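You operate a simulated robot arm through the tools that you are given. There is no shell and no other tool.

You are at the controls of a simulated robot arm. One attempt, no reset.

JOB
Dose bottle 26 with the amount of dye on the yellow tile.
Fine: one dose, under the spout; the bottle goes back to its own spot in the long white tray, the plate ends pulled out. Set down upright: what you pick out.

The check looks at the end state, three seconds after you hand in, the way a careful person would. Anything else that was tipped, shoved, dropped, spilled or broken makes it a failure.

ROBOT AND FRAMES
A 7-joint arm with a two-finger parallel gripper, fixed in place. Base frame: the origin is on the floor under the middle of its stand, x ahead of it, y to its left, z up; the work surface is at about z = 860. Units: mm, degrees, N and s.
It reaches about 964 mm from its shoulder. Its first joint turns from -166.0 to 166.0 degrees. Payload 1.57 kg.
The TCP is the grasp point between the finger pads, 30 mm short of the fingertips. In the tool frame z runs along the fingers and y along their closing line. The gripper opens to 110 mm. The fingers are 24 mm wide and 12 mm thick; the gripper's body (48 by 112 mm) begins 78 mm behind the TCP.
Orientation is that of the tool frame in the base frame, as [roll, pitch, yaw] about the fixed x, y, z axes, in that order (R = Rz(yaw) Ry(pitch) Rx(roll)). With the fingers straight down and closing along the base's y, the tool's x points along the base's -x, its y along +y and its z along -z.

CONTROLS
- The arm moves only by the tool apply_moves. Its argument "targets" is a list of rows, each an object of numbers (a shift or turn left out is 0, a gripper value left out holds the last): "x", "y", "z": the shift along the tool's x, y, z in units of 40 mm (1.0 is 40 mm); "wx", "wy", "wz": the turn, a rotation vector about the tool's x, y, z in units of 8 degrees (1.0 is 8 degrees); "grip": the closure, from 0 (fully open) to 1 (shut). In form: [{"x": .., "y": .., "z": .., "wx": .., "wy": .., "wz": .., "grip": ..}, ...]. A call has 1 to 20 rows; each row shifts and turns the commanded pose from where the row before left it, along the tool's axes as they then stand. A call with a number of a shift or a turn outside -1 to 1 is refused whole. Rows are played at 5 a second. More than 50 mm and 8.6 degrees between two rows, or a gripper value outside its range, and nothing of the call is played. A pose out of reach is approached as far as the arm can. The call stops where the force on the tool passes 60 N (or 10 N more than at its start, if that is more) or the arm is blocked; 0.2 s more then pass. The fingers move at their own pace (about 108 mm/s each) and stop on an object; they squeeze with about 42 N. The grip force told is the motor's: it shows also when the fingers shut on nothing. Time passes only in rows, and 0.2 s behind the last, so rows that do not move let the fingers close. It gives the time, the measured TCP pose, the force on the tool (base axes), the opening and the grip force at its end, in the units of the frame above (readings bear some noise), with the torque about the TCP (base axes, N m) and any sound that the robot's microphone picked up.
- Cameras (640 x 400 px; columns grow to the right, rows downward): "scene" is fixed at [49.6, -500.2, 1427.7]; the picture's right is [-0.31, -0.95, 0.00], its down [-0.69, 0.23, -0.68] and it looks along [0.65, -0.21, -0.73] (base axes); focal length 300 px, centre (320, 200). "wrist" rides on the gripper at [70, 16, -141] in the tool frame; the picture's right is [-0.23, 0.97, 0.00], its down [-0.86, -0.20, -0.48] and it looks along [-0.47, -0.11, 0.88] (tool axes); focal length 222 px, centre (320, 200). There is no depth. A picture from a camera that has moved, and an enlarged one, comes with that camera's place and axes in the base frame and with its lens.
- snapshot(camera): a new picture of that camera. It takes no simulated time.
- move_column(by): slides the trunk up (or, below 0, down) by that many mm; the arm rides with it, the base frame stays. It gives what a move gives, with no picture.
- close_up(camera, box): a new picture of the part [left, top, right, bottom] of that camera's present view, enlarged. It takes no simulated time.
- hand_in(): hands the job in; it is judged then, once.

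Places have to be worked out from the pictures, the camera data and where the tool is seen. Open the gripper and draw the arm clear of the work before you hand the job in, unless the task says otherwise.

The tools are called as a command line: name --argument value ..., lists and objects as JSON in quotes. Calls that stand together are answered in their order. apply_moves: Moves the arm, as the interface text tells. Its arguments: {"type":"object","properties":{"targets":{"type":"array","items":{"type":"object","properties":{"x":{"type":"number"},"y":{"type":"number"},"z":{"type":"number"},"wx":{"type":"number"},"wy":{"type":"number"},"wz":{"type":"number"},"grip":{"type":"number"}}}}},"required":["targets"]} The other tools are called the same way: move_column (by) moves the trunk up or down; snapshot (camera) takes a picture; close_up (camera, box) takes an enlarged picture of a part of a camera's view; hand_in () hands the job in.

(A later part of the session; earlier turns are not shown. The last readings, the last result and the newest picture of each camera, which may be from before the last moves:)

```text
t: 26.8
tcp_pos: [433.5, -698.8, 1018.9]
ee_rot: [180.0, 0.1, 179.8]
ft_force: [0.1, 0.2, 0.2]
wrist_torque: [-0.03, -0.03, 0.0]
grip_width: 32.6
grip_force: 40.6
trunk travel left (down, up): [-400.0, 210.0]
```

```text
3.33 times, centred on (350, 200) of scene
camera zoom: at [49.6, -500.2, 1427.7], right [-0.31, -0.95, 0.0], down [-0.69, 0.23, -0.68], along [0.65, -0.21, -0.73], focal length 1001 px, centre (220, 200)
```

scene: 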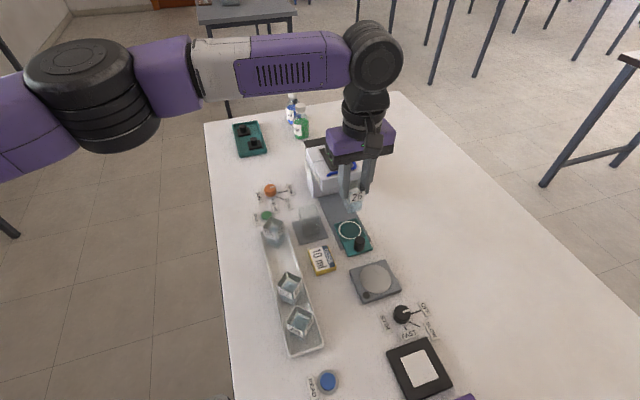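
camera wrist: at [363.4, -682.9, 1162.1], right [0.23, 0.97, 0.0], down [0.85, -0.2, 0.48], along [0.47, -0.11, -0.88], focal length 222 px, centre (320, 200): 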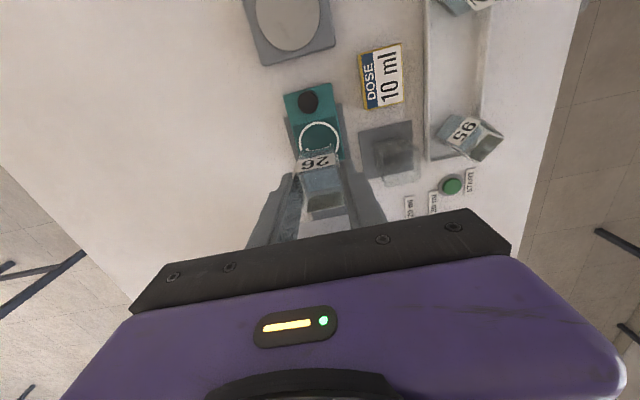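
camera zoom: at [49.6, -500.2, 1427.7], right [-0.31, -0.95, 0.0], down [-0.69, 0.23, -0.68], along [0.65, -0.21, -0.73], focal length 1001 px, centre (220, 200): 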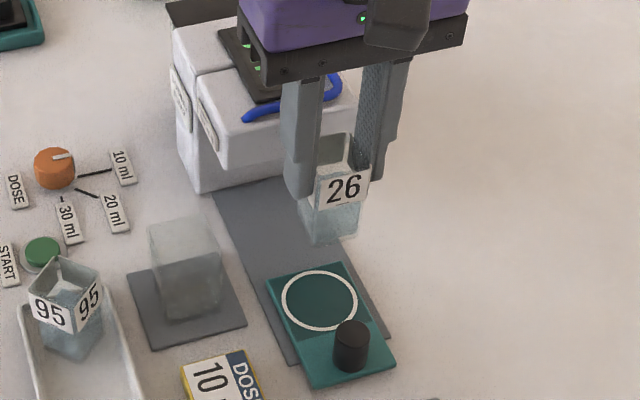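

Ring centre reads (433.6,-699.5), matching the TCP. I lower the bottle to about 8 mm above the plate.

apply_moves --targets '[{"z": 0.1}, {"z": 0.2}, {"z": 0.3}, {"z": 0.3}, {"z": 0.3}, {"z": 0.3}, {"z": 0.3}, {"z": 0.3}, {"z": 0.2}, {"z": 0.1}, {}, {}]'

close_up --camera "wrist" --box '[260, 70, 400, 220]'

close_up --camera "scene" --box '[310, 190, 390, 260]'

```text
t: 29.4
tcp_pos: [433.8, -698.8, 930.4]
ee_rot: [-179.7, 0.0, 179.9]
ft_force: [0.9, 8.3, 55.5]
wrist_torque: [0.65, 0.13, 0.01]
grip_width: 32.9
grip_force: 40.9
trunk travel left (down, up): [-400.0, 210.0]
```

```text
2.67 times, centred on (330, 145) of wrist
camera zoom: at [363.3, -682.9, 1072.3], right [0.23, 0.97, -0.01], down [0.85, -0.2, 0.48], along [0.47, -0.12, -0.88], focal length 592 px, centre (293, 347)
```

zoom: 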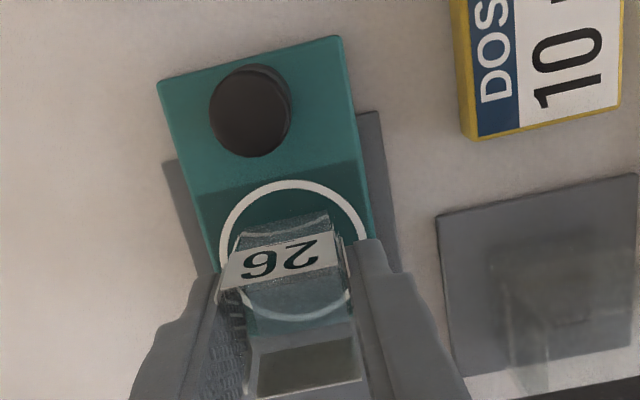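

```text
5.71 times, centred on (350, 225) of scene
camera zoom: at [49.6, -500.2, 1427.7], right [-0.31, -0.95, 0.0], down [-0.69, 0.23, -0.68], along [0.65, -0.21, -0.73], focal length 1716 px, centre (149, 57)
```

zoom: 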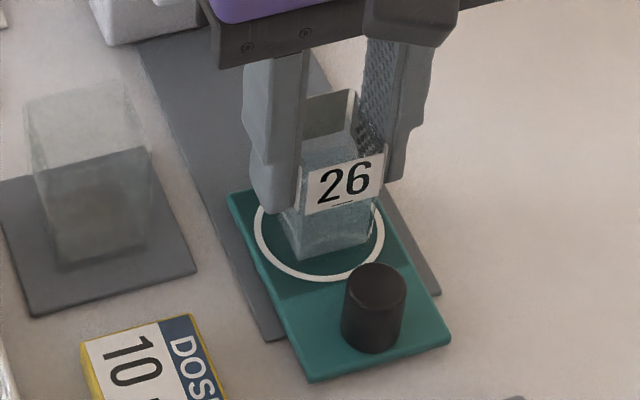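

The plate was met earlier than expected (55 N): the bottle had slid down in the fingers during the lift and is now pressed on the plate. I ease the command up about 7 mm to take the load off, without opening yet.

apply_moves --targets '[{"z": -0.05}, {"z": -0.05}, {"z": -0.05}, {}, {}]'

close_up --camera "wrist" --box '[260, 70, 400, 220]'

close_up --camera "scene" --box '[320, 195, 380, 255]'

```text
t: 30.6
tcp_pos: [432.0, -699.1, 931.5]
ee_rot: [179.9, 0.0, 179.9]
ft_force: [2.5, -6.3, 20.7]
wrist_torque: [-0.34, -0.17, -0.02]
grip_width: 32.9
grip_force: 40.6
trunk travel left (down, up): [-400.0, 210.0]
```

```text
2.67 times, centred on (330, 145) of wrist
camera zoom: at [363.0, -682.4, 1072.8], right [0.23, 0.97, 0.0], down [0.85, -0.2, 0.48], along [0.47, -0.11, -0.88], focal length 592 px, centre (293, 347)
```

zoom: 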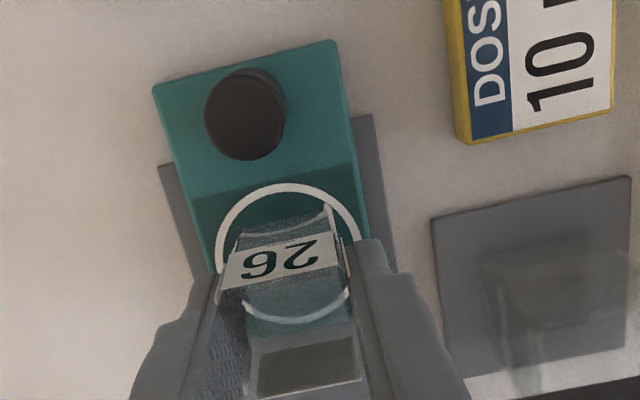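

```text
6.67 times, centred on (350, 225) of scene
camera zoom: at [49.6, -500.2, 1427.7], right [-0.31, -0.95, 0.0], down [-0.69, 0.23, -0.68], along [0.65, -0.21, -0.73], focal length 2002 px, centre (120, 33)
```

zoom: 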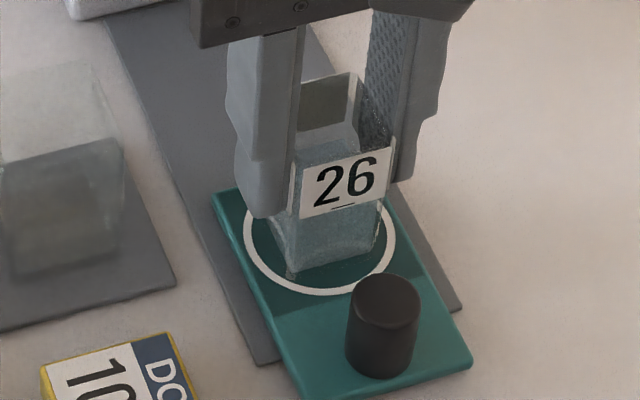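

Load fell to 21 N; I ease up 2.5 mm more and read again.

apply_moves --targets '[{"z": -0.03}, {"z": -0.03}, {}, {}]'

```text
t: 31.6
tcp_pos: [432.4, -697.4, 931.3]
ee_rot: [179.9, 0.0, 179.9]
ft_force: [-0.8, 0.2, 2.4]
wrist_torque: [-0.03, 0.03, 0.01]
grip_width: 32.9
grip_force: 40.4
trunk travel left (down, up): [-400.0, 210.0]
```

Nearly load-free now (2.4 N). I open the fingers gently to about 50 mm and check that the bottle stands still.

apply_moves --targets '[{"grip": 0.66}, {"grip": 0.6}, {"grip": 0.54}, {}, {}]'

close_up --camera "wrist" --box '[260, 70, 400, 220]'

close_up --camera "scene" --box '[320, 195, 380, 255]'

```text
t: 32.8
tcp_pos: [433.2, -696.9, 932.1]
ee_rot: [-180.0, 0.0, 180.0]
ft_force: [0.1, 0.4, -0.2]
wrist_torque: [0.0, 0.0, 0.02]
grip_width: 50.5
grip_force: 0.0
trunk travel left (down, up): [-400.0, 210.0]
```

```text
2.67 times, centred on (330, 145) of wrist
camera zoom: at [363.4, -682.6, 1074.2], right [0.23, 0.97, 0.0], down [0.85, -0.2, 0.48], along [0.47, -0.11, -0.88], focal length 592 px, centre (293, 347)
```

zoom: 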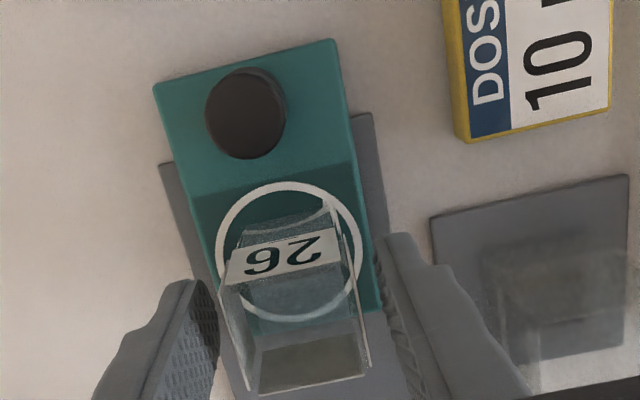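

```text
6.67 times, centred on (350, 225) of scene
camera zoom: at [49.6, -500.2, 1427.7], right [-0.31, -0.95, 0.0], down [-0.69, 0.23, -0.68], along [0.65, -0.21, -0.73], focal length 2002 px, centre (120, 33)
```

zoom: 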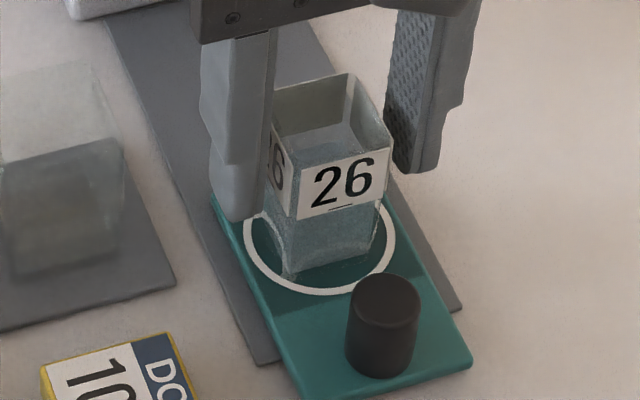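

Bottle 26 stands upright inside the ring. I raise straight up clear of it and then look again to measure pump head, knob and ring.

apply_moves --targets '[{"z": -0.1}, {"z": -0.3}, {"z": -0.5}, {"z": -0.5}, {"z": -0.5}, {"z": -0.5}, {"z": -0.5}, {"z": -0.3}, {}]'

apply_moves --targets '[{"x": 0.5}, {"x": 0.8}, {"x": 0.7}, {}]'

close_up --camera "wrist" --box '[200, 60, 440, 220]'

close_up --camera "scene" --box '[295, 125, 395, 265]'

close_up --camera "scene" --box '[320, 195, 380, 255]'

```text
t: 34.8
tcp_pos: [433.2, -697.5, 1060.3]
ee_rot: [-180.0, -0.1, 179.9]
ft_force: [0.3, -0.4, 0.4]
wrist_torque: [-0.03, -0.01, 0.0]
grip_width: 50.6
grip_force: 0.0
trunk travel left (down, up): [-400.0, 210.0]
```

```text
t: 35.8
tcp_pos: [351.9, -698.8, 1059.5]
ee_rot: [180.0, 0.0, 180.0]
ft_force: [0.5, 1.2, -0.4]
wrist_torque: [0.0, -0.01, -0.01]
grip_width: 50.3
grip_force: 0.0
trunk travel left (down, up): [-400.0, 210.0]
```

```text
2.50 times, centred on (320, 140) of wrist
camera zoom: at [283.5, -684.2, 1201.7], right [0.23, 0.97, 0.0], down [0.86, -0.2, 0.48], along [0.47, -0.11, -0.88], focal length 555 px, centre (320, 350)
```

zoom: 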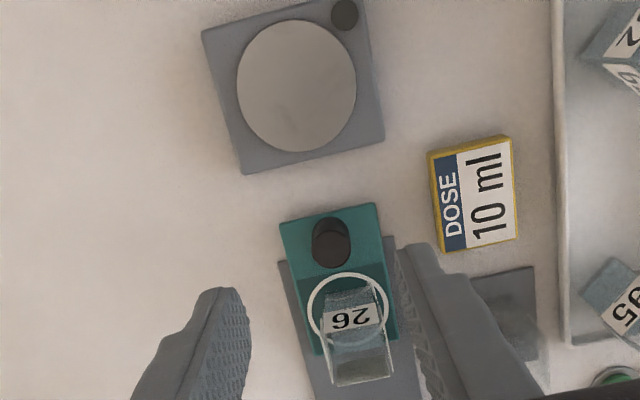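

```text
2.86 times, centred on (345, 195) of scene
camera zoom: at [49.6, -500.2, 1427.7], right [-0.31, -0.95, 0.0], down [-0.69, 0.23, -0.68], along [0.65, -0.21, -0.73], focal length 858 px, centre (249, 214)
```

zoom: 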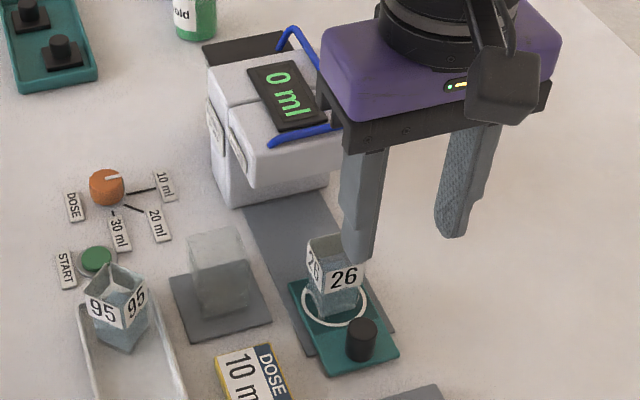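

```text
6.67 times, centred on (350, 225) of scene
camera zoom: at [49.6, -500.2, 1427.7], right [-0.31, -0.95, 0.0], down [-0.69, 0.23, -0.68], along [0.65, -0.21, -0.73], focal length 2002 px, centre (120, 33)
```

zoom: 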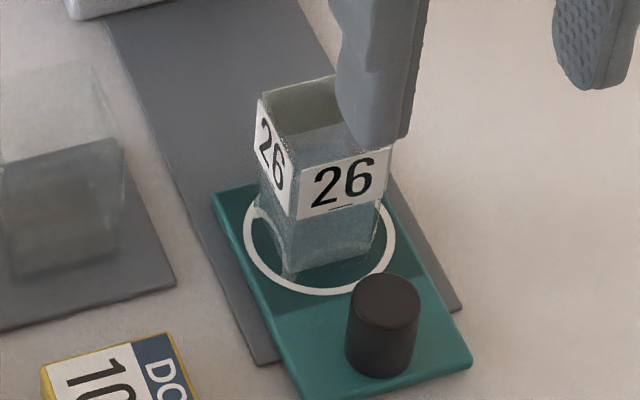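

Bottle 26 is centred in the ring (≈(435,-698)). The pump head's front is at x ≈ 502, z 951–986, so I tilt the fingers 20° forward (body leaning back) to work the knob at about (380.5,-699.5), top z ≈ 901, and come down behind/above it.

apply_moves --targets '[{"wy": -0.625}, {"wy": -0.625}, {"wy": -0.625}, {"wy": -0.625}, {}, {"x": 0.15, "z": 0.7}, {"x": 0.15, "z": 0.7}, {"x": 0.15, "z": 0.7}, {"x": 0.1, "z": 0.4}, {}, {}]'

snapshot --camera "wrist"

close_up --camera "scene" --box '[310, 185, 400, 265]'

```text
t: 38.2
tcp_pos: [368.2, -697.2, 959.0]
ee_rot: [-179.9, 19.9, 179.9]
ft_force: [0.1, -0.3, 0.9]
wrist_torque: [0.02, 0.03, 0.0]
grip_width: 50.5
grip_force: 0.0
trunk travel left (down, up): [-400.0, 210.0]
```

```text
taken
camera wrist: at [254.1, -682.5, 1068.3], right [0.21, 0.97, 0.08], down [0.64, -0.2, 0.74], along [0.74, -0.11, -0.67], focal length 222 px, centre (320, 200)
```

wrist: 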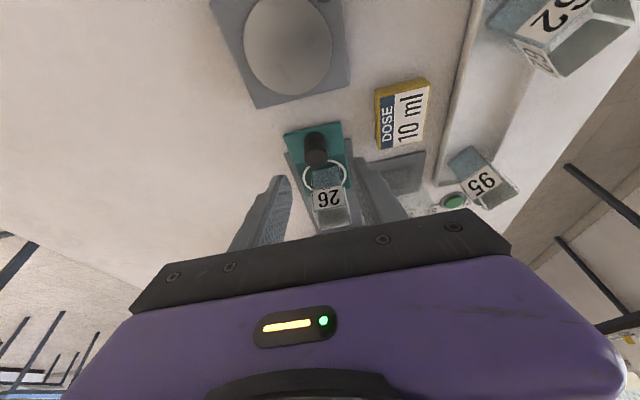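

```text
5.00 times, centred on (355, 225) of scene
camera zoom: at [49.6, -500.2, 1427.7], right [-0.31, -0.95, 0.0], down [-0.69, 0.23, -0.68], along [0.65, -0.21, -0.73], focal length 1502 px, centre (145, 75)
```

zoom: 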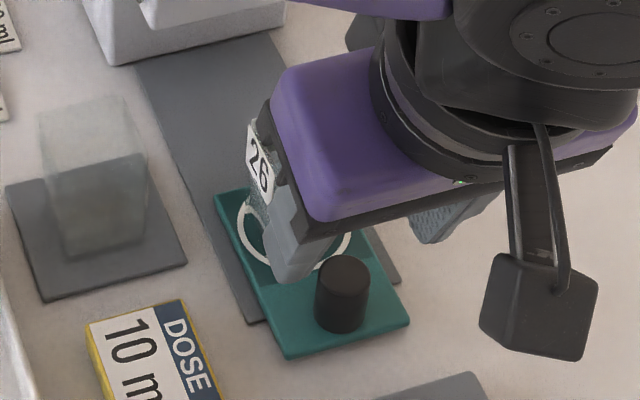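

Tilted 20°, tips are above the knob and clear of the bottle. I zoom the wrist view to check the knob's alignment between the fingers.

close_up --camera "wrist" --box '[240, 90, 400, 250]'

```text
2.50 times, centred on (320, 170) of wrist
camera zoom: at [254.1, -682.5, 1068.3], right [0.21, 0.97, 0.08], down [0.64, -0.2, 0.74], along [0.74, -0.11, -0.67], focal length 555 px, centre (320, 275)
```

zoom: 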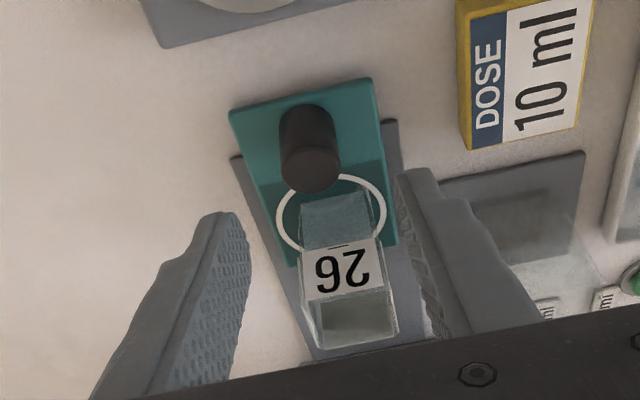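

The knob reads (382,-700). I lower the open fingers around it to TCP ≈ (375,-700,907) and check before closing.

apply_moves --targets '[{"x": 0.09, "z": 0.43, "y": -0.035}, {"x": 0.09, "z": 0.43}, {"x": 0.09, "z": 0.43}, {}, {}]'

close_up --camera "wrist" --box '[240, 90, 400, 250]'

close_up --camera "scene" --box '[320, 195, 390, 265]'

```text
t: 39.4
tcp_pos: [374.5, -701.6, 906.3]
ee_rot: [180.0, 20.0, 179.9]
ft_force: [-1.0, 0.5, 0.0]
wrist_torque: [-0.01, -0.01, 0.02]
grip_width: 50.4
grip_force: 0.1
trunk travel left (down, up): [-400.0, 210.0]
```

```text
2.50 times, centred on (320, 170) of wrist
camera zoom: at [259.8, -684.6, 1016.3], right [0.21, 0.97, 0.08], down [0.64, -0.2, 0.74], along [0.74, -0.11, -0.67], focal length 555 px, centre (320, 275)
```

zoom: 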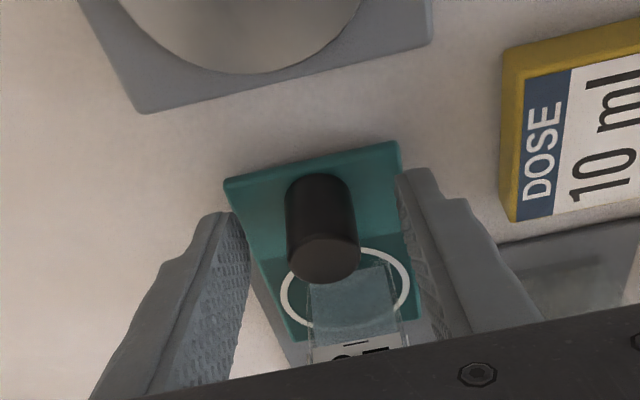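

```text
5.71 times, centred on (355, 230) of scene
camera zoom: at [49.6, -500.2, 1427.7], right [-0.31, -0.95, 0.0], down [-0.69, 0.23, -0.68], along [0.65, -0.21, -0.73], focal length 1716 px, centre (120, 29)
```

zoom: 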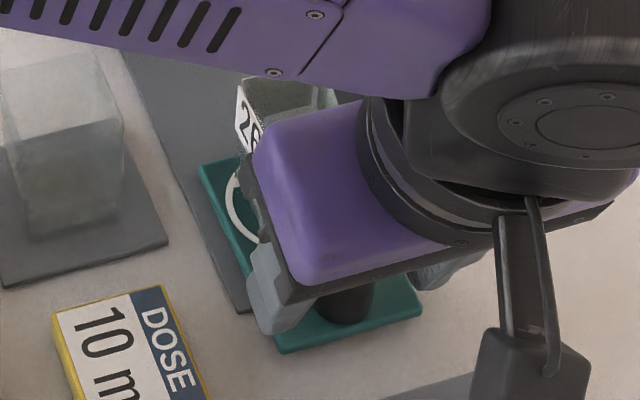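

Fingers straddle the knob evenly with tips just above the plate. I check the whole arm in the scene view before closing.

snapshot --camera "scene"

apply_moves --targets '[{"grip": 0.7}, {"grip": 1}, {}, {}]'

close_up --camera "wrist" --box '[240, 90, 400, 250]'

```text
taken
```

scene: 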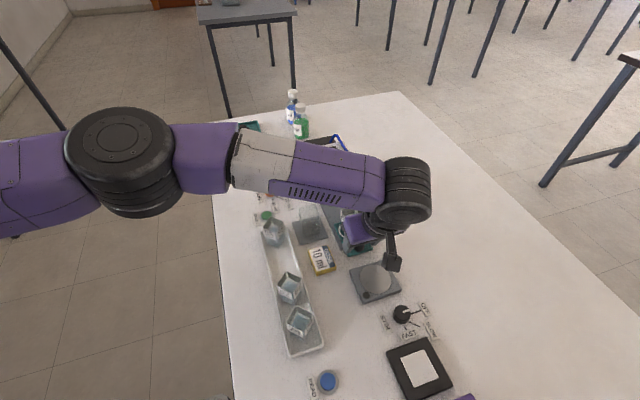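

```text
t: 40.4
tcp_pos: [373.4, -700.9, 906.9]
ee_rot: [-179.9, 19.9, 179.9]
ft_force: [-1.1, 2.1, -0.9]
wrist_torque: [0.02, 0.02, 0.02]
grip_width: 21.6
grip_force: 34.5
trunk travel left (down, up): [-400.0, 210.0]
```

```text
2.50 times, centred on (320, 170) of wrist
camera zoom: at [259.7, -684.5, 1016.4], right [0.21, 0.97, 0.08], down [0.64, -0.2, 0.74], along [0.74, -0.11, -0.67], focal length 555 px, centre (320, 275)
```

zoom: 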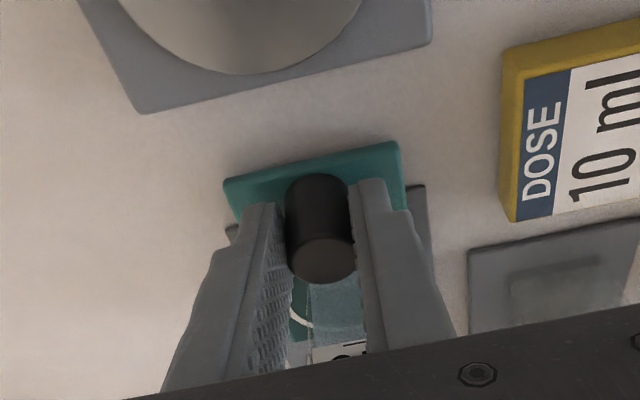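

Knob is gripped (21.6 mm). I push the plate in along +x slowly for the first 56 mm and check force and bottle.

apply_moves --targets '[{"x": -0.047, "z": 0.0171}, {"x": -0.094, "z": 0.0342}, {"x": -0.141, "z": 0.0513}, {"x": -0.188, "z": 0.0684}, {"x": -0.188, "z": 0.0684}, {"x": -0.188, "z": 0.0684}, {"x": -0.188, "z": 0.0684}, {"x": -0.141, "z": 0.0513}, {"x": -0.094, "z": 0.0342}, {"x": -0.047, "z": 0.0171}, {}]'

close_up --camera "wrist" --box '[220, 90, 420, 250]'

close_up --camera "scene" --box '[290, 130, 410, 260]'

```text
t: 42.8
tcp_pos: [430.5, -699.4, 906.5]
ee_rot: [-180.0, 19.9, 179.8]
ft_force: [-0.2, -6.4, 0.0]
wrist_torque: [-0.03, 0.66, -0.08]
grip_width: 22.3
grip_force: 34.7
trunk travel left (down, up): [-400.0, 210.0]
```

```text
2.50 times, centred on (320, 170) of wrist
camera zoom: at [316.5, -684.4, 1016.4], right [0.21, 0.97, 0.08], down [0.64, -0.2, 0.74], along [0.74, -0.11, -0.67], focal length 555 px, centre (320, 275)
```

zoom: 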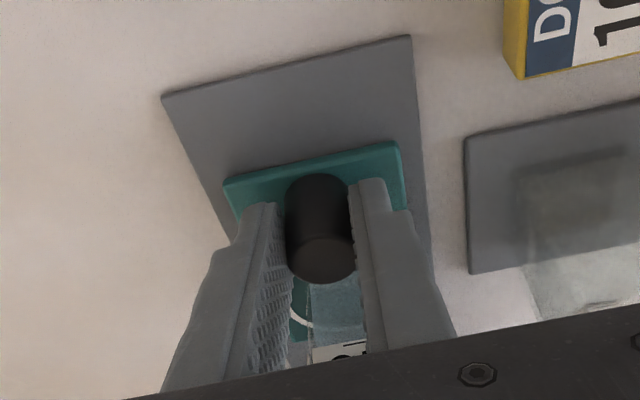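

```text
3.08 times, centred on (350, 195) of scene
camera zoom: at [49.6, -500.2, 1427.7], right [-0.31, -0.95, 0.0], down [-0.69, 0.23, -0.68], along [0.65, -0.21, -0.73], focal length 924 px, centre (228, 215)
```

zoom: 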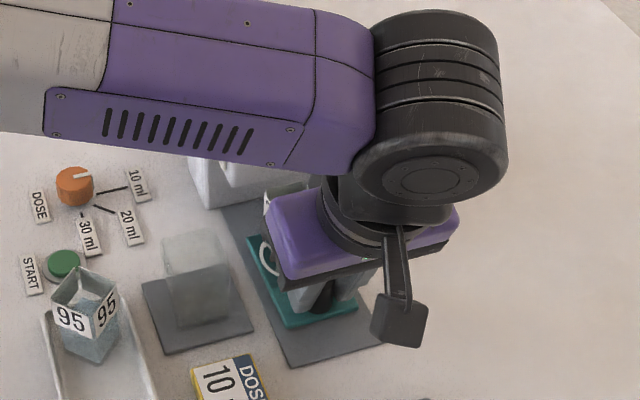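

The plate slides easily (force near zero in x) with the bottle still in place. I push 28 mm more in slow steps.

apply_moves --targets '[{"x": -0.047, "z": 0.0171}, {"x": -0.094, "z": 0.0342}, {"x": -0.094, "z": 0.0342}, {"x": -0.094, "z": 0.0342}, {"x": -0.094, "z": 0.0342}, {"x": -0.094, "z": 0.0342}, {"x": -0.094, "z": 0.0342}, {"x": -0.047, "z": 0.0171}, {}]'

close_up --camera "wrist" --box '[220, 90, 420, 250]'

close_up --camera "scene" --box '[290, 130, 410, 260]'

```text
t: 44.8
tcp_pos: [460.0, -701.4, 907.0]
ee_rot: [-180.0, 20.0, 179.9]
ft_force: [-0.2, -7.2, -1.9]
wrist_torque: [-0.09, 0.14, -0.09]
grip_width: 21.8
grip_force: 35.2
trunk travel left (down, up): [-400.0, 210.0]
```

```text
2.50 times, centred on (320, 170) of wrist
camera zoom: at [344.8, -684.4, 1016.4], right [0.21, 0.97, 0.08], down [0.64, -0.2, 0.74], along [0.74, -0.11, -0.67], focal length 555 px, centre (320, 275)
```

zoom: 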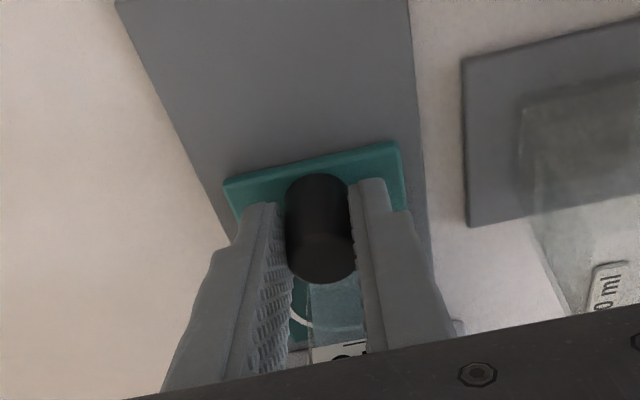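

```text
3.08 times, centred on (350, 195) of scene
camera zoom: at [49.6, -500.2, 1427.7], right [-0.31, -0.95, 0.0], down [-0.69, 0.23, -0.68], along [0.65, -0.21, -0.73], focal length 924 px, centre (228, 215)
```

zoom: 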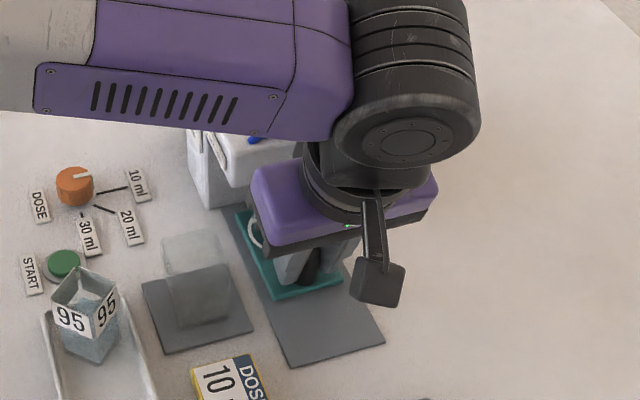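

84 mm in with no resistance. I continue in 2 mm steps, reading the force for the end stop.

apply_moves --targets '[{"x": -0.047, "z": 0.0171}, {"x": -0.047, "z": 0.0171}, {"x": -0.047, "z": 0.0171}, {"x": -0.047, "z": 0.0171}, {}]'

apply_moves --targets '[{"x": -0.047, "z": 0.0171}, {"x": -0.047, "z": 0.0171}, {}]'

```text
t: 46.0
tcp_pos: [464.3, -699.7, 906.8]
ee_rot: [-179.9, 19.9, 179.6]
ft_force: [-13.8, -6.5, -4.3]
wrist_torque: [-0.09, -0.49, -0.18]
grip_width: 21.9
grip_force: 34.4
trunk travel left (down, up): [-400.0, 210.0]
```

```text
t: 46.8
tcp_pos: [464.5, -700.2, 906.1]
ee_rot: [180.0, 19.7, 179.7]
ft_force: [-32.9, -0.1, 4.5]
wrist_torque: [-0.05, 0.62, 0.03]
grip_width: 21.8
grip_force: 34.6
trunk travel left (down, up): [-400.0, 210.0]
```

The plate has met its end stop (−33 N, TCP x ≈ 464.5, about 90 mm of travel). I relax the push by ~4.5 mm of command and read again.

apply_moves --targets '[{"x": 0.053, "z": -0.0193}, {"x": 0.053, "z": -0.0193}, {}, {}]'

snapshot --camera "scene"

snapshot --camera "wrist"

```text
t: 47.8
tcp_pos: [465.9, -700.5, 906.4]
ee_rot: [179.9, 19.9, 179.9]
ft_force: [-19.3, -6.6, -10.0]
wrist_torque: [-0.36, 0.87, -0.03]
grip_width: 22.1
grip_force: 34.7
trunk travel left (down, up): [-400.0, 210.0]
```

```text
taken
```

scene: 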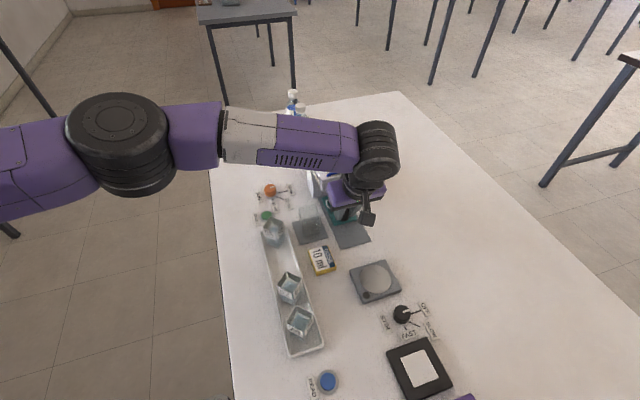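

```text
taken
camera wrist: at [351.7, -684.6, 1016.5], right [0.21, 0.97, 0.08], down [0.64, -0.2, 0.74], along [0.74, -0.11, -0.67], focal length 222 px, centre (320, 200)
```

wrist: 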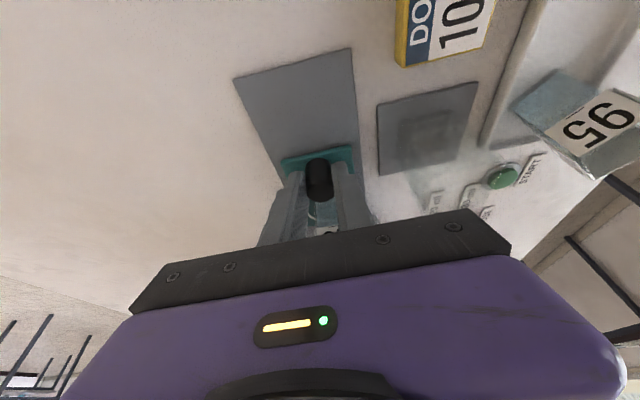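

Still −19 N; I ease back 2.5 mm more, then open the fingers to let go of the knob.

apply_moves --targets '[{"x": 0.03, "z": -0.011}, {"x": 0.03, "z": -0.011}, {}, {}]'

apply_moves --targets '[{"grip": 0.7}, {"grip": 0.58}, {}, {}]'

close_up --camera "wrist" --box '[220, 120, 420, 250]'

```text
t: 48.8
tcp_pos: [465.8, -700.4, 906.7]
ee_rot: [-180.0, 20.0, -179.9]
ft_force: [-2.5, -13.5, -13.6]
wrist_torque: [-0.3, 0.59, -0.02]
grip_width: 21.5
grip_force: 34.5
trunk travel left (down, up): [-400.0, 210.0]
```

```text
t: 49.8
tcp_pos: [463.1, -700.2, 907.0]
ee_rot: [180.0, 20.0, 180.0]
ft_force: [-0.2, 0.1, 0.5]
wrist_torque: [-0.01, -0.01, 0.04]
grip_width: 46.3
grip_force: 0.0
trunk travel left (down, up): [-400.0, 210.0]
```

```text
3.08 times, centred on (320, 185) of wrist
camera zoom: at [349.7, -683.9, 1016.8], right [0.21, 0.97, 0.08], down [0.64, -0.2, 0.74], along [0.74, -0.11, -0.67], focal length 684 px, centre (320, 246)
```

zoom: 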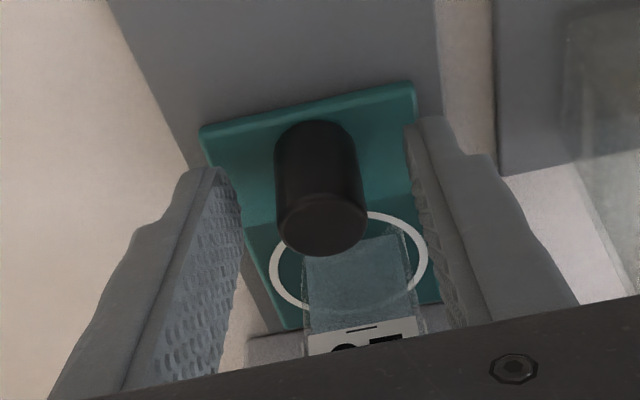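

Knob is released and the bottle still stands in the ring under the head. I back off along the finger axis, then look.

apply_moves --targets '[{"z": -0.2}, {"z": -0.5}, {"z": -0.6}, {"z": -0.6}, {"z": -0.6}, {"z": -0.5}, {}]'

snapshot --camera "wrist"

snapshot --camera "scene"

```text
t: 51.4
tcp_pos: [425.0, -698.6, 1019.3]
ee_rot: [180.0, 20.0, 180.0]
ft_force: [0.7, 0.4, -0.4]
wrist_torque: [0.02, 0.01, -0.01]
grip_width: 46.1
grip_force: 0.1
trunk travel left (down, up): [-400.0, 210.0]
```

```text
taken
camera wrist: at [310.2, -683.6, 1130.3], right [0.21, 0.97, 0.08], down [0.64, -0.2, 0.74], along [0.74, -0.11, -0.67], focal length 222 px, centre (320, 200)
```

wrist: 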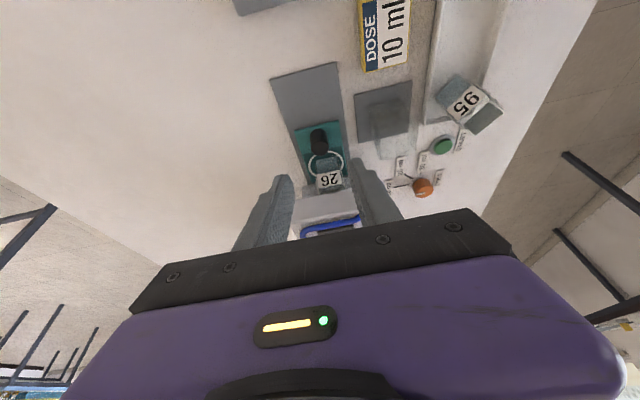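

```text
taken
```

scene: 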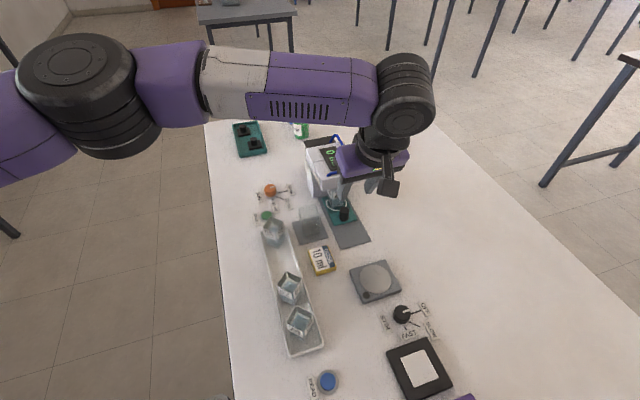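

I zoom in on the plate and bottle under the pump head.

close_up --camera "wrist" --box '[260, 110, 380, 240]'

close_up --camera "scene" --box '[300, 130, 380, 250]'

```text
3.08 times, centred on (320, 175) of wrist
camera zoom: at [310.2, -683.6, 1130.3], right [0.21, 0.97, 0.08], down [0.64, -0.2, 0.74], along [0.74, -0.11, -0.67], focal length 684 px, centre (320, 277)
```

zoom: 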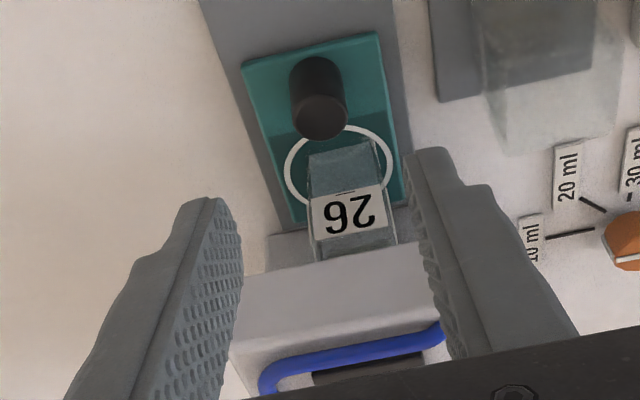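

```text
3.33 times, centred on (340, 190) of scene
camera zoom: at [49.6, -500.2, 1427.7], right [-0.31, -0.95, 0.0], down [-0.69, 0.23, -0.68], along [0.65, -0.21, -0.73], focal length 1001 px, centre (253, 233)
```

zoom: 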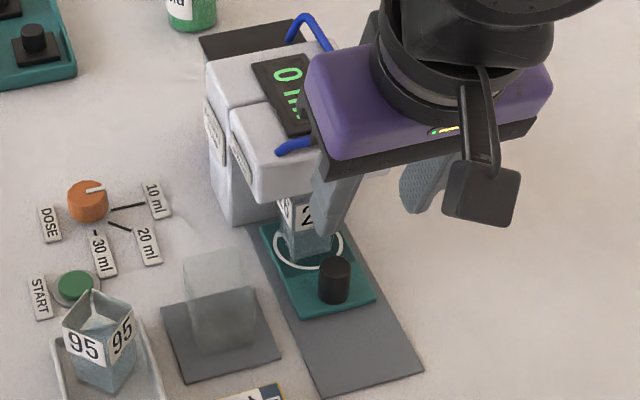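

The plate sits at its stop with bottle 26 under the head and display 0 ml. Now I rise, straighten the tool, close the fingers and go above the START button at about (539.5,-524.5).

apply_moves --targets '[{"z": -0.7}, {"z": -0.9}, {"z": -0.4}, {"wy": 0.625, "grip": 1}, {"wy": 0.625}, {"wy": 0.625}, {"wy": 0.625}, {"x": -0.708, "y": 0.87}, {"x": -0.708, "y": 0.87}, {"x": -0.708, "y": 0.87}, {"x": -0.708, "y": 0.87}, {"x": -0.708, "y": 0.87}, {}, {"z": 1}, {"z": 1}, {"z": 1}, {}, {}]'

close_up --camera "wrist" --box '[240, 60, 400, 220]'

close_up --camera "scene" --box '[240, 150, 350, 250]'

```text
t: 55.2
tcp_pos: [535.4, -525.2, 975.2]
ee_rot: [180.0, 0.0, 179.9]
ft_force: [-0.6, -0.5, -0.7]
wrist_torque: [0.0, 0.04, -0.01]
grip_width: 0.2
grip_force: 21.3
trunk travel left (down, up): [-400.0, 210.0]
```

```text
2.50 times, centred on (320, 140) of wrist
camera zoom: at [466.2, -509.4, 1116.9], right [0.23, 0.97, 0.0], down [0.85, -0.2, 0.48], along [0.47, -0.11, -0.88], focal length 555 px, centre (320, 350)
```

zoom: 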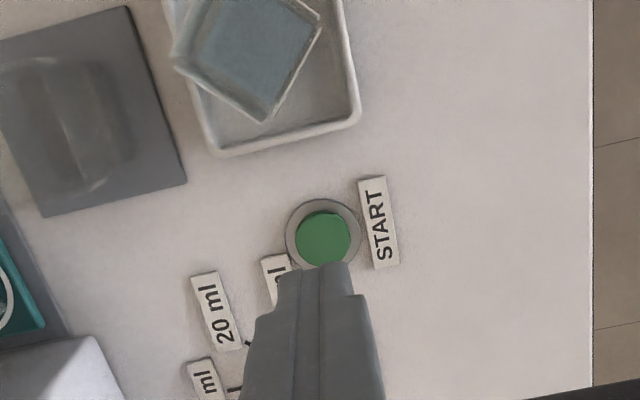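

```text
4.00 times, centred on (295, 200) of scene
camera zoom: at [49.6, -500.2, 1427.7], right [-0.31, -0.95, 0.0], down [-0.69, 0.23, -0.68], along [0.65, -0.21, -0.73], focal length 1202 px, centre (420, 200)
```

zoom: 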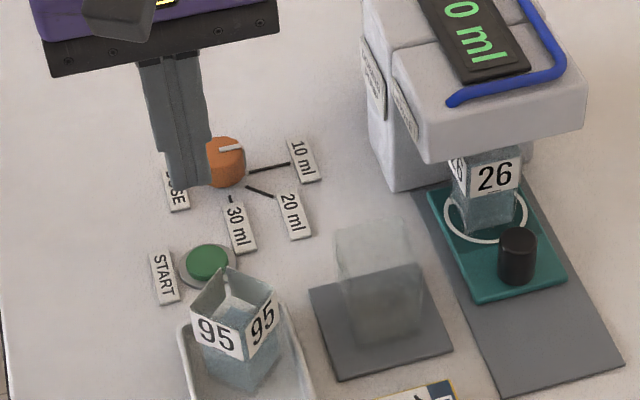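

START reads (539.1,-525.3); I shift 3.6 mm in +x and lower the closed fingertips to about z = 882, just above the button.

apply_moves --targets '[{"x": -0.09, "z": 0.5}, {"z": 0.6}, {"z": 0.45}, {}, {}]'

close_up --camera "wrist" --box '[240, 60, 400, 220]'

close_up --camera "scene" --box '[245, 190, 305, 240]'

```text
t: 56.4
tcp_pos: [541.2, -524.1, 911.5]
ee_rot: [180.0, 0.0, 179.9]
ft_force: [-0.2, -0.3, 0.8]
wrist_torque: [0.02, -0.01, 0.03]
grip_width: 0.0
grip_force: 21.1
trunk travel left (down, up): [-400.0, 210.0]
```

```text
2.50 times, centred on (320, 140) of wrist
camera zoom: at [470.1, -509.1, 1055.0], right [0.23, 0.97, 0.0], down [0.85, -0.2, 0.48], along [0.47, -0.11, -0.88], focal length 555 px, centre (320, 350)
```

zoom: 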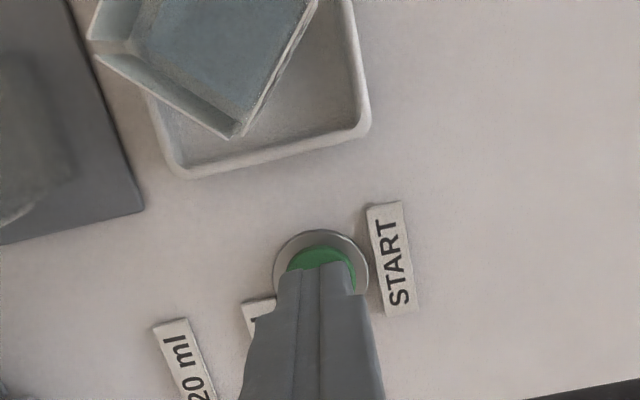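

```text
8.00 times, centred on (275, 215) of scene
camera zoom: at [49.6, -500.2, 1427.7], right [-0.31, -0.95, 0.0], down [-0.69, 0.23, -0.68], along [0.65, -0.21, -0.73], focal length 2403 px, centre (680, 80)
```

zoom: 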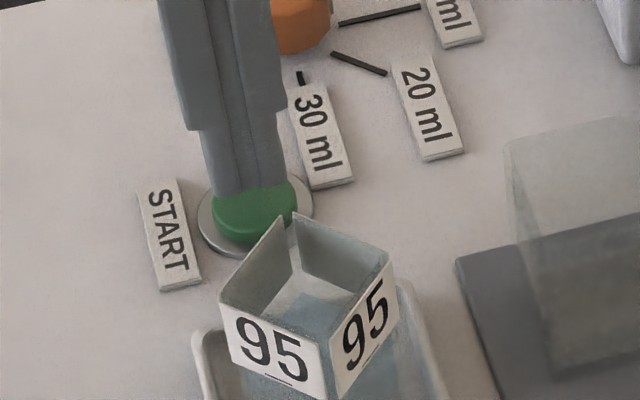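

The tips are right over the button. I lower in small steps, reading force and sound after each few millimetres.

apply_moves --targets '[{"z": 0.05}, {"z": 0.05}, {"z": 0.05}, {}]'

```text
t: 57.4
tcp_pos: [540.4, -525.7, 906.0]
ee_rot: [-180.0, 0.0, 179.8]
ft_force: [-0.3, 0.0, 0.2]
wrist_torque: [-0.05, -0.03, -0.01]
grip_width: 0.0
grip_force: 21.6
trunk travel left (down, up): [-400.0, 210.0]
```

No contact yet at tips ≈ 876; I go 4 mm further.

apply_moves --targets '[{"z": 0.05}, {"z": 0.05}, {}]'

```text
t: 58.2
tcp_pos: [539.6, -527.0, 902.4]
ee_rot: [-180.0, 0.0, 179.9]
ft_force: [0.1, 0.7, 0.7]
wrist_torque: [-0.03, -0.02, 0.0]
grip_width: 0.0
grip_force: 21.4
trunk travel left (down, up): [-400.0, 210.0]
```

Still free at tips ≈ 872; another 3 mm.

apply_moves --targets '[{"z": 0.04}, {"z": 0.04}, {}]'

close_up --camera "scene" --box '[245, 190, 305, 240]'

```text
t: 59.0
tcp_pos: [540.5, -525.4, 898.9]
ee_rot: [180.0, 0.1, 180.0]
ft_force: [-0.2, -0.4, 0.1]
wrist_torque: [0.0, -0.02, -0.02]
grip_width: 0.0
grip_force: 21.8
trunk travel left (down, up): [-400.0, 210.0]
```

```text
8.00 times, centred on (275, 215) of scene
camera zoom: at [49.6, -500.2, 1427.7], right [-0.31, -0.95, 0.0], down [-0.69, 0.23, -0.68], along [0.65, -0.21, -0.73], focal length 2403 px, centre (680, 80)
```

zoom: 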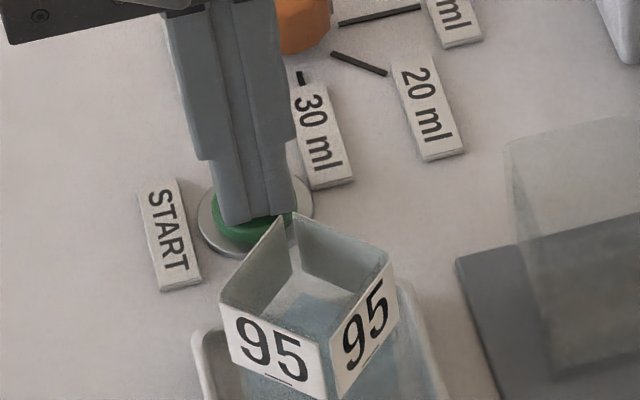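

The tips are almost on the cap. I continue 2 mm at a time.

apply_moves --targets '[{"z": 0.05}, {}]'

apply_moves --targets '[{"z": 0.04}, {}]'

```text
t: 59.6
tcp_pos: [541.0, -526.3, 896.9]
ee_rot: [179.9, 0.0, 179.8]
ft_force: [0.1, 0.1, 0.6]
wrist_torque: [0.02, -0.02, 0.03]
grip_width: 0.0
grip_force: 21.1
trunk travel left (down, up): [-400.0, 210.0]
```

```text
t: 60.2
tcp_pos: [540.2, -525.5, 896.4]
ee_rot: [180.0, 0.0, 179.8]
ft_force: [-1.0, -0.4, 2.3]
wrist_torque: [0.01, -0.03, -0.01]
grip_width: 0.1
grip_force: 21.5
trunk travel left (down, up): [-400.0, 210.0]
heard: click
```

A click: the button has tripped. I lift straight off at once and watch the display.

apply_moves --targets '[{"z": -0.3}, {"z": -0.5}, {"z": -0.7}, {}]'

close_up --camera "scene" --box '[290, 130, 380, 250]'

```text
t: 61.2
tcp_pos: [540.9, -525.1, 956.7]
ee_rot: [-180.0, 0.0, 179.7]
ft_force: [-0.2, -0.1, -0.4]
wrist_torque: [0.0, 0.01, 0.01]
grip_width: 0.0
grip_force: 21.4
trunk travel left (down, up): [-400.0, 210.0]
```

```text
3.33 times, centred on (335, 190) of scene
camera zoom: at [49.6, -500.2, 1427.7], right [-0.31, -0.95, 0.0], down [-0.69, 0.23, -0.68], along [0.65, -0.21, -0.73], focal length 1001 px, centre (270, 233)
```

zoom: 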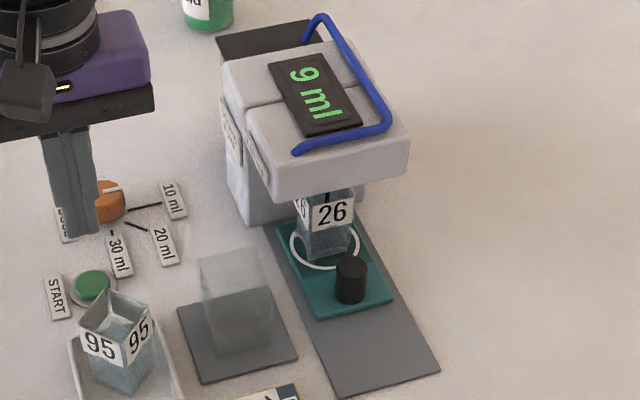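

The dose is running (display reads 9 ml or so). I wait while rising a bit and check until it finishes.

apply_moves --targets '[{"z": -0.8}, {"z": -0.8}, {"z": -0.8}, {"z": -0.8}, {}, {}, {}, {}, {}, {}, {}, {}, {}, {}, {}, {}]'

close_up --camera "scene" --box '[290, 130, 380, 250]'

close_up --camera "scene" --box '[325, 180, 365, 220]'

```text
t: 64.6
tcp_pos: [541.7, -524.7, 1081.8]
ee_rot: [180.0, 0.0, 179.9]
ft_force: [0.1, 0.8, 0.5]
wrist_torque: [-0.02, -0.04, -0.01]
grip_width: 0.0
grip_force: 21.3
trunk travel left (down, up): [-400.0, 210.0]
```

```text
3.33 times, centred on (335, 190) of scene
camera zoom: at [49.6, -500.2, 1427.7], right [-0.31, -0.95, 0.0], down [-0.69, 0.23, -0.68], along [0.65, -0.21, -0.73], focal length 1001 px, centre (270, 233)
```

zoom: 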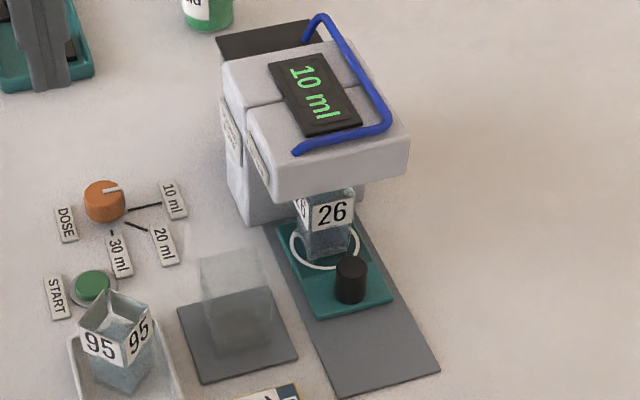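

```text
10.00 times, centred on (345, 200) of scene
camera zoom: at [49.6, -500.2, 1427.7], right [-0.31, -0.95, 0.0], down [-0.69, 0.23, -0.68], along [0.65, -0.21, -0.73], focal length 3004 px, centre (70, 200)
```

zoom: 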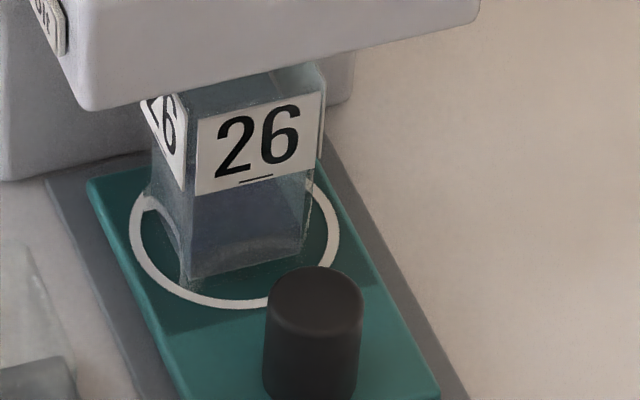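

Display steady at 10 ml: one dose delivered. I retrace to the knob: back over, open to 46 mm, tilt, and come down most of the way along the finger axis.

apply_moves --targets '[{"x": 0.726, "y": -0.87, "z": -0.27, "grip": 0.58}, {"x": 0.726, "y": -0.87}, {"x": 0.726, "y": -0.87}, {"x": 0.726, "y": -0.87}, {"x": 0.726, "y": -0.87}, {}, {"wy": -0.625}, {"wy": -0.625}, {"wy": -0.625}, {"wy": -0.625}, {}, {"z": 0.7}, {"z": 0.8}, {"z": 0.8}, {"z": 0.7}, {"z": 0.5}, {"z": 0.3}, {}, {}]'

close_up --camera "wrist" --box '[240, 90, 400, 250]'

close_up --camera "scene" --box '[300, 140, 400, 260]'

```text
t: 68.6
tcp_pos: [448.6, -701.5, 951.0]
ee_rot: [179.9, 20.0, 180.0]
ft_force: [0.5, -0.4, -0.2]
wrist_torque: [0.0, 0.01, 0.02]
grip_width: 46.3
grip_force: 0.0
trunk travel left (down, up): [-400.0, 210.0]
```

```text
2.50 times, centred on (320, 170) of wrist
camera zoom: at [333.9, -684.4, 1061.8], right [0.21, 0.97, 0.08], down [0.64, -0.2, 0.74], along [0.74, -0.11, -0.67], focal length 555 px, centre (320, 275)
```

zoom: 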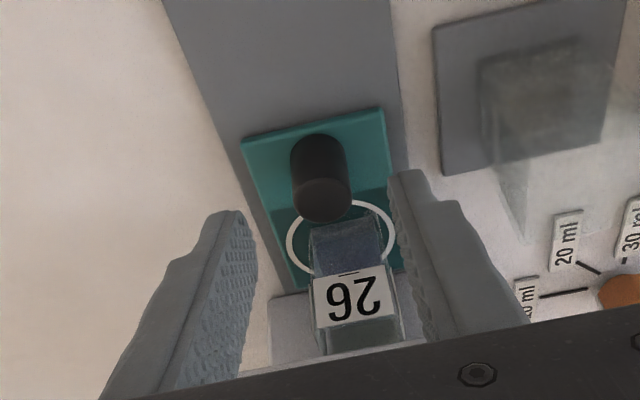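

```text
3.33 times, centred on (350, 200) of scene
camera zoom: at [49.6, -500.2, 1427.7], right [-0.31, -0.95, 0.0], down [-0.69, 0.23, -0.68], along [0.65, -0.21, -0.73], focal length 1001 px, centre (220, 200)
```

zoom: 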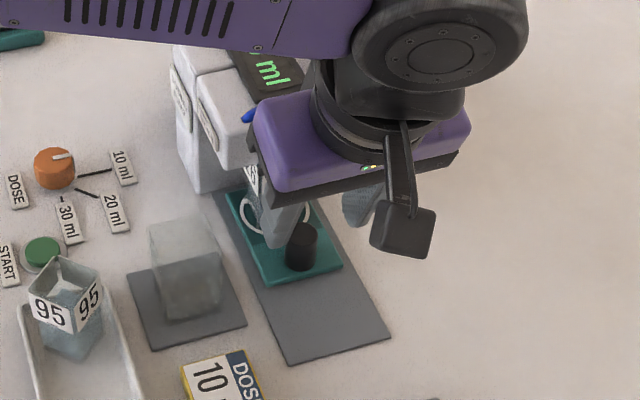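

Everything lines up with the knob as before. I go down the remaining 48 mm and grip it.

apply_moves --targets '[{"z": 0.4}, {"z": 0.4}, {"z": 0.3}, {"z": 0.1}, {}, {"grip": 0.72}, {"grip": 1}, {}, {}]'

close_up --camera "wrist" --box '[240, 90, 400, 250]'

```text
t: 70.6
tcp_pos: [463.0, -700.3, 906.1]
ee_rot: [180.0, 20.0, 179.9]
ft_force: [-0.6, 2.9, -2.0]
wrist_torque: [0.01, -0.15, 0.05]
grip_width: 21.6
grip_force: 34.2
trunk travel left (down, up): [-400.0, 210.0]
```

```text
2.50 times, centred on (320, 170) of wrist
camera zoom: at [350.0, -684.6, 1016.2], right [0.21, 0.97, 0.08], down [0.64, -0.2, 0.74], along [0.74, -0.11, -0.67], focal length 555 px, centre (320, 275)
```

zoom: 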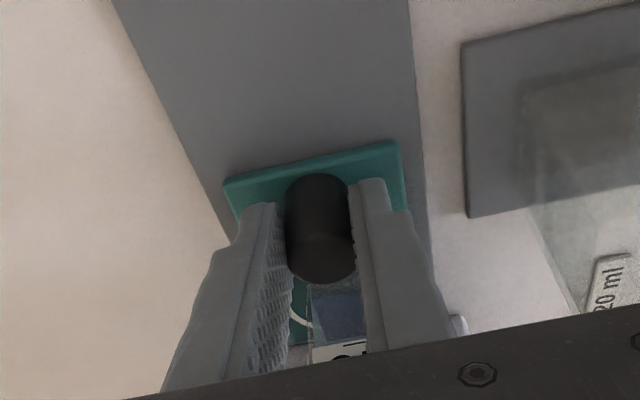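

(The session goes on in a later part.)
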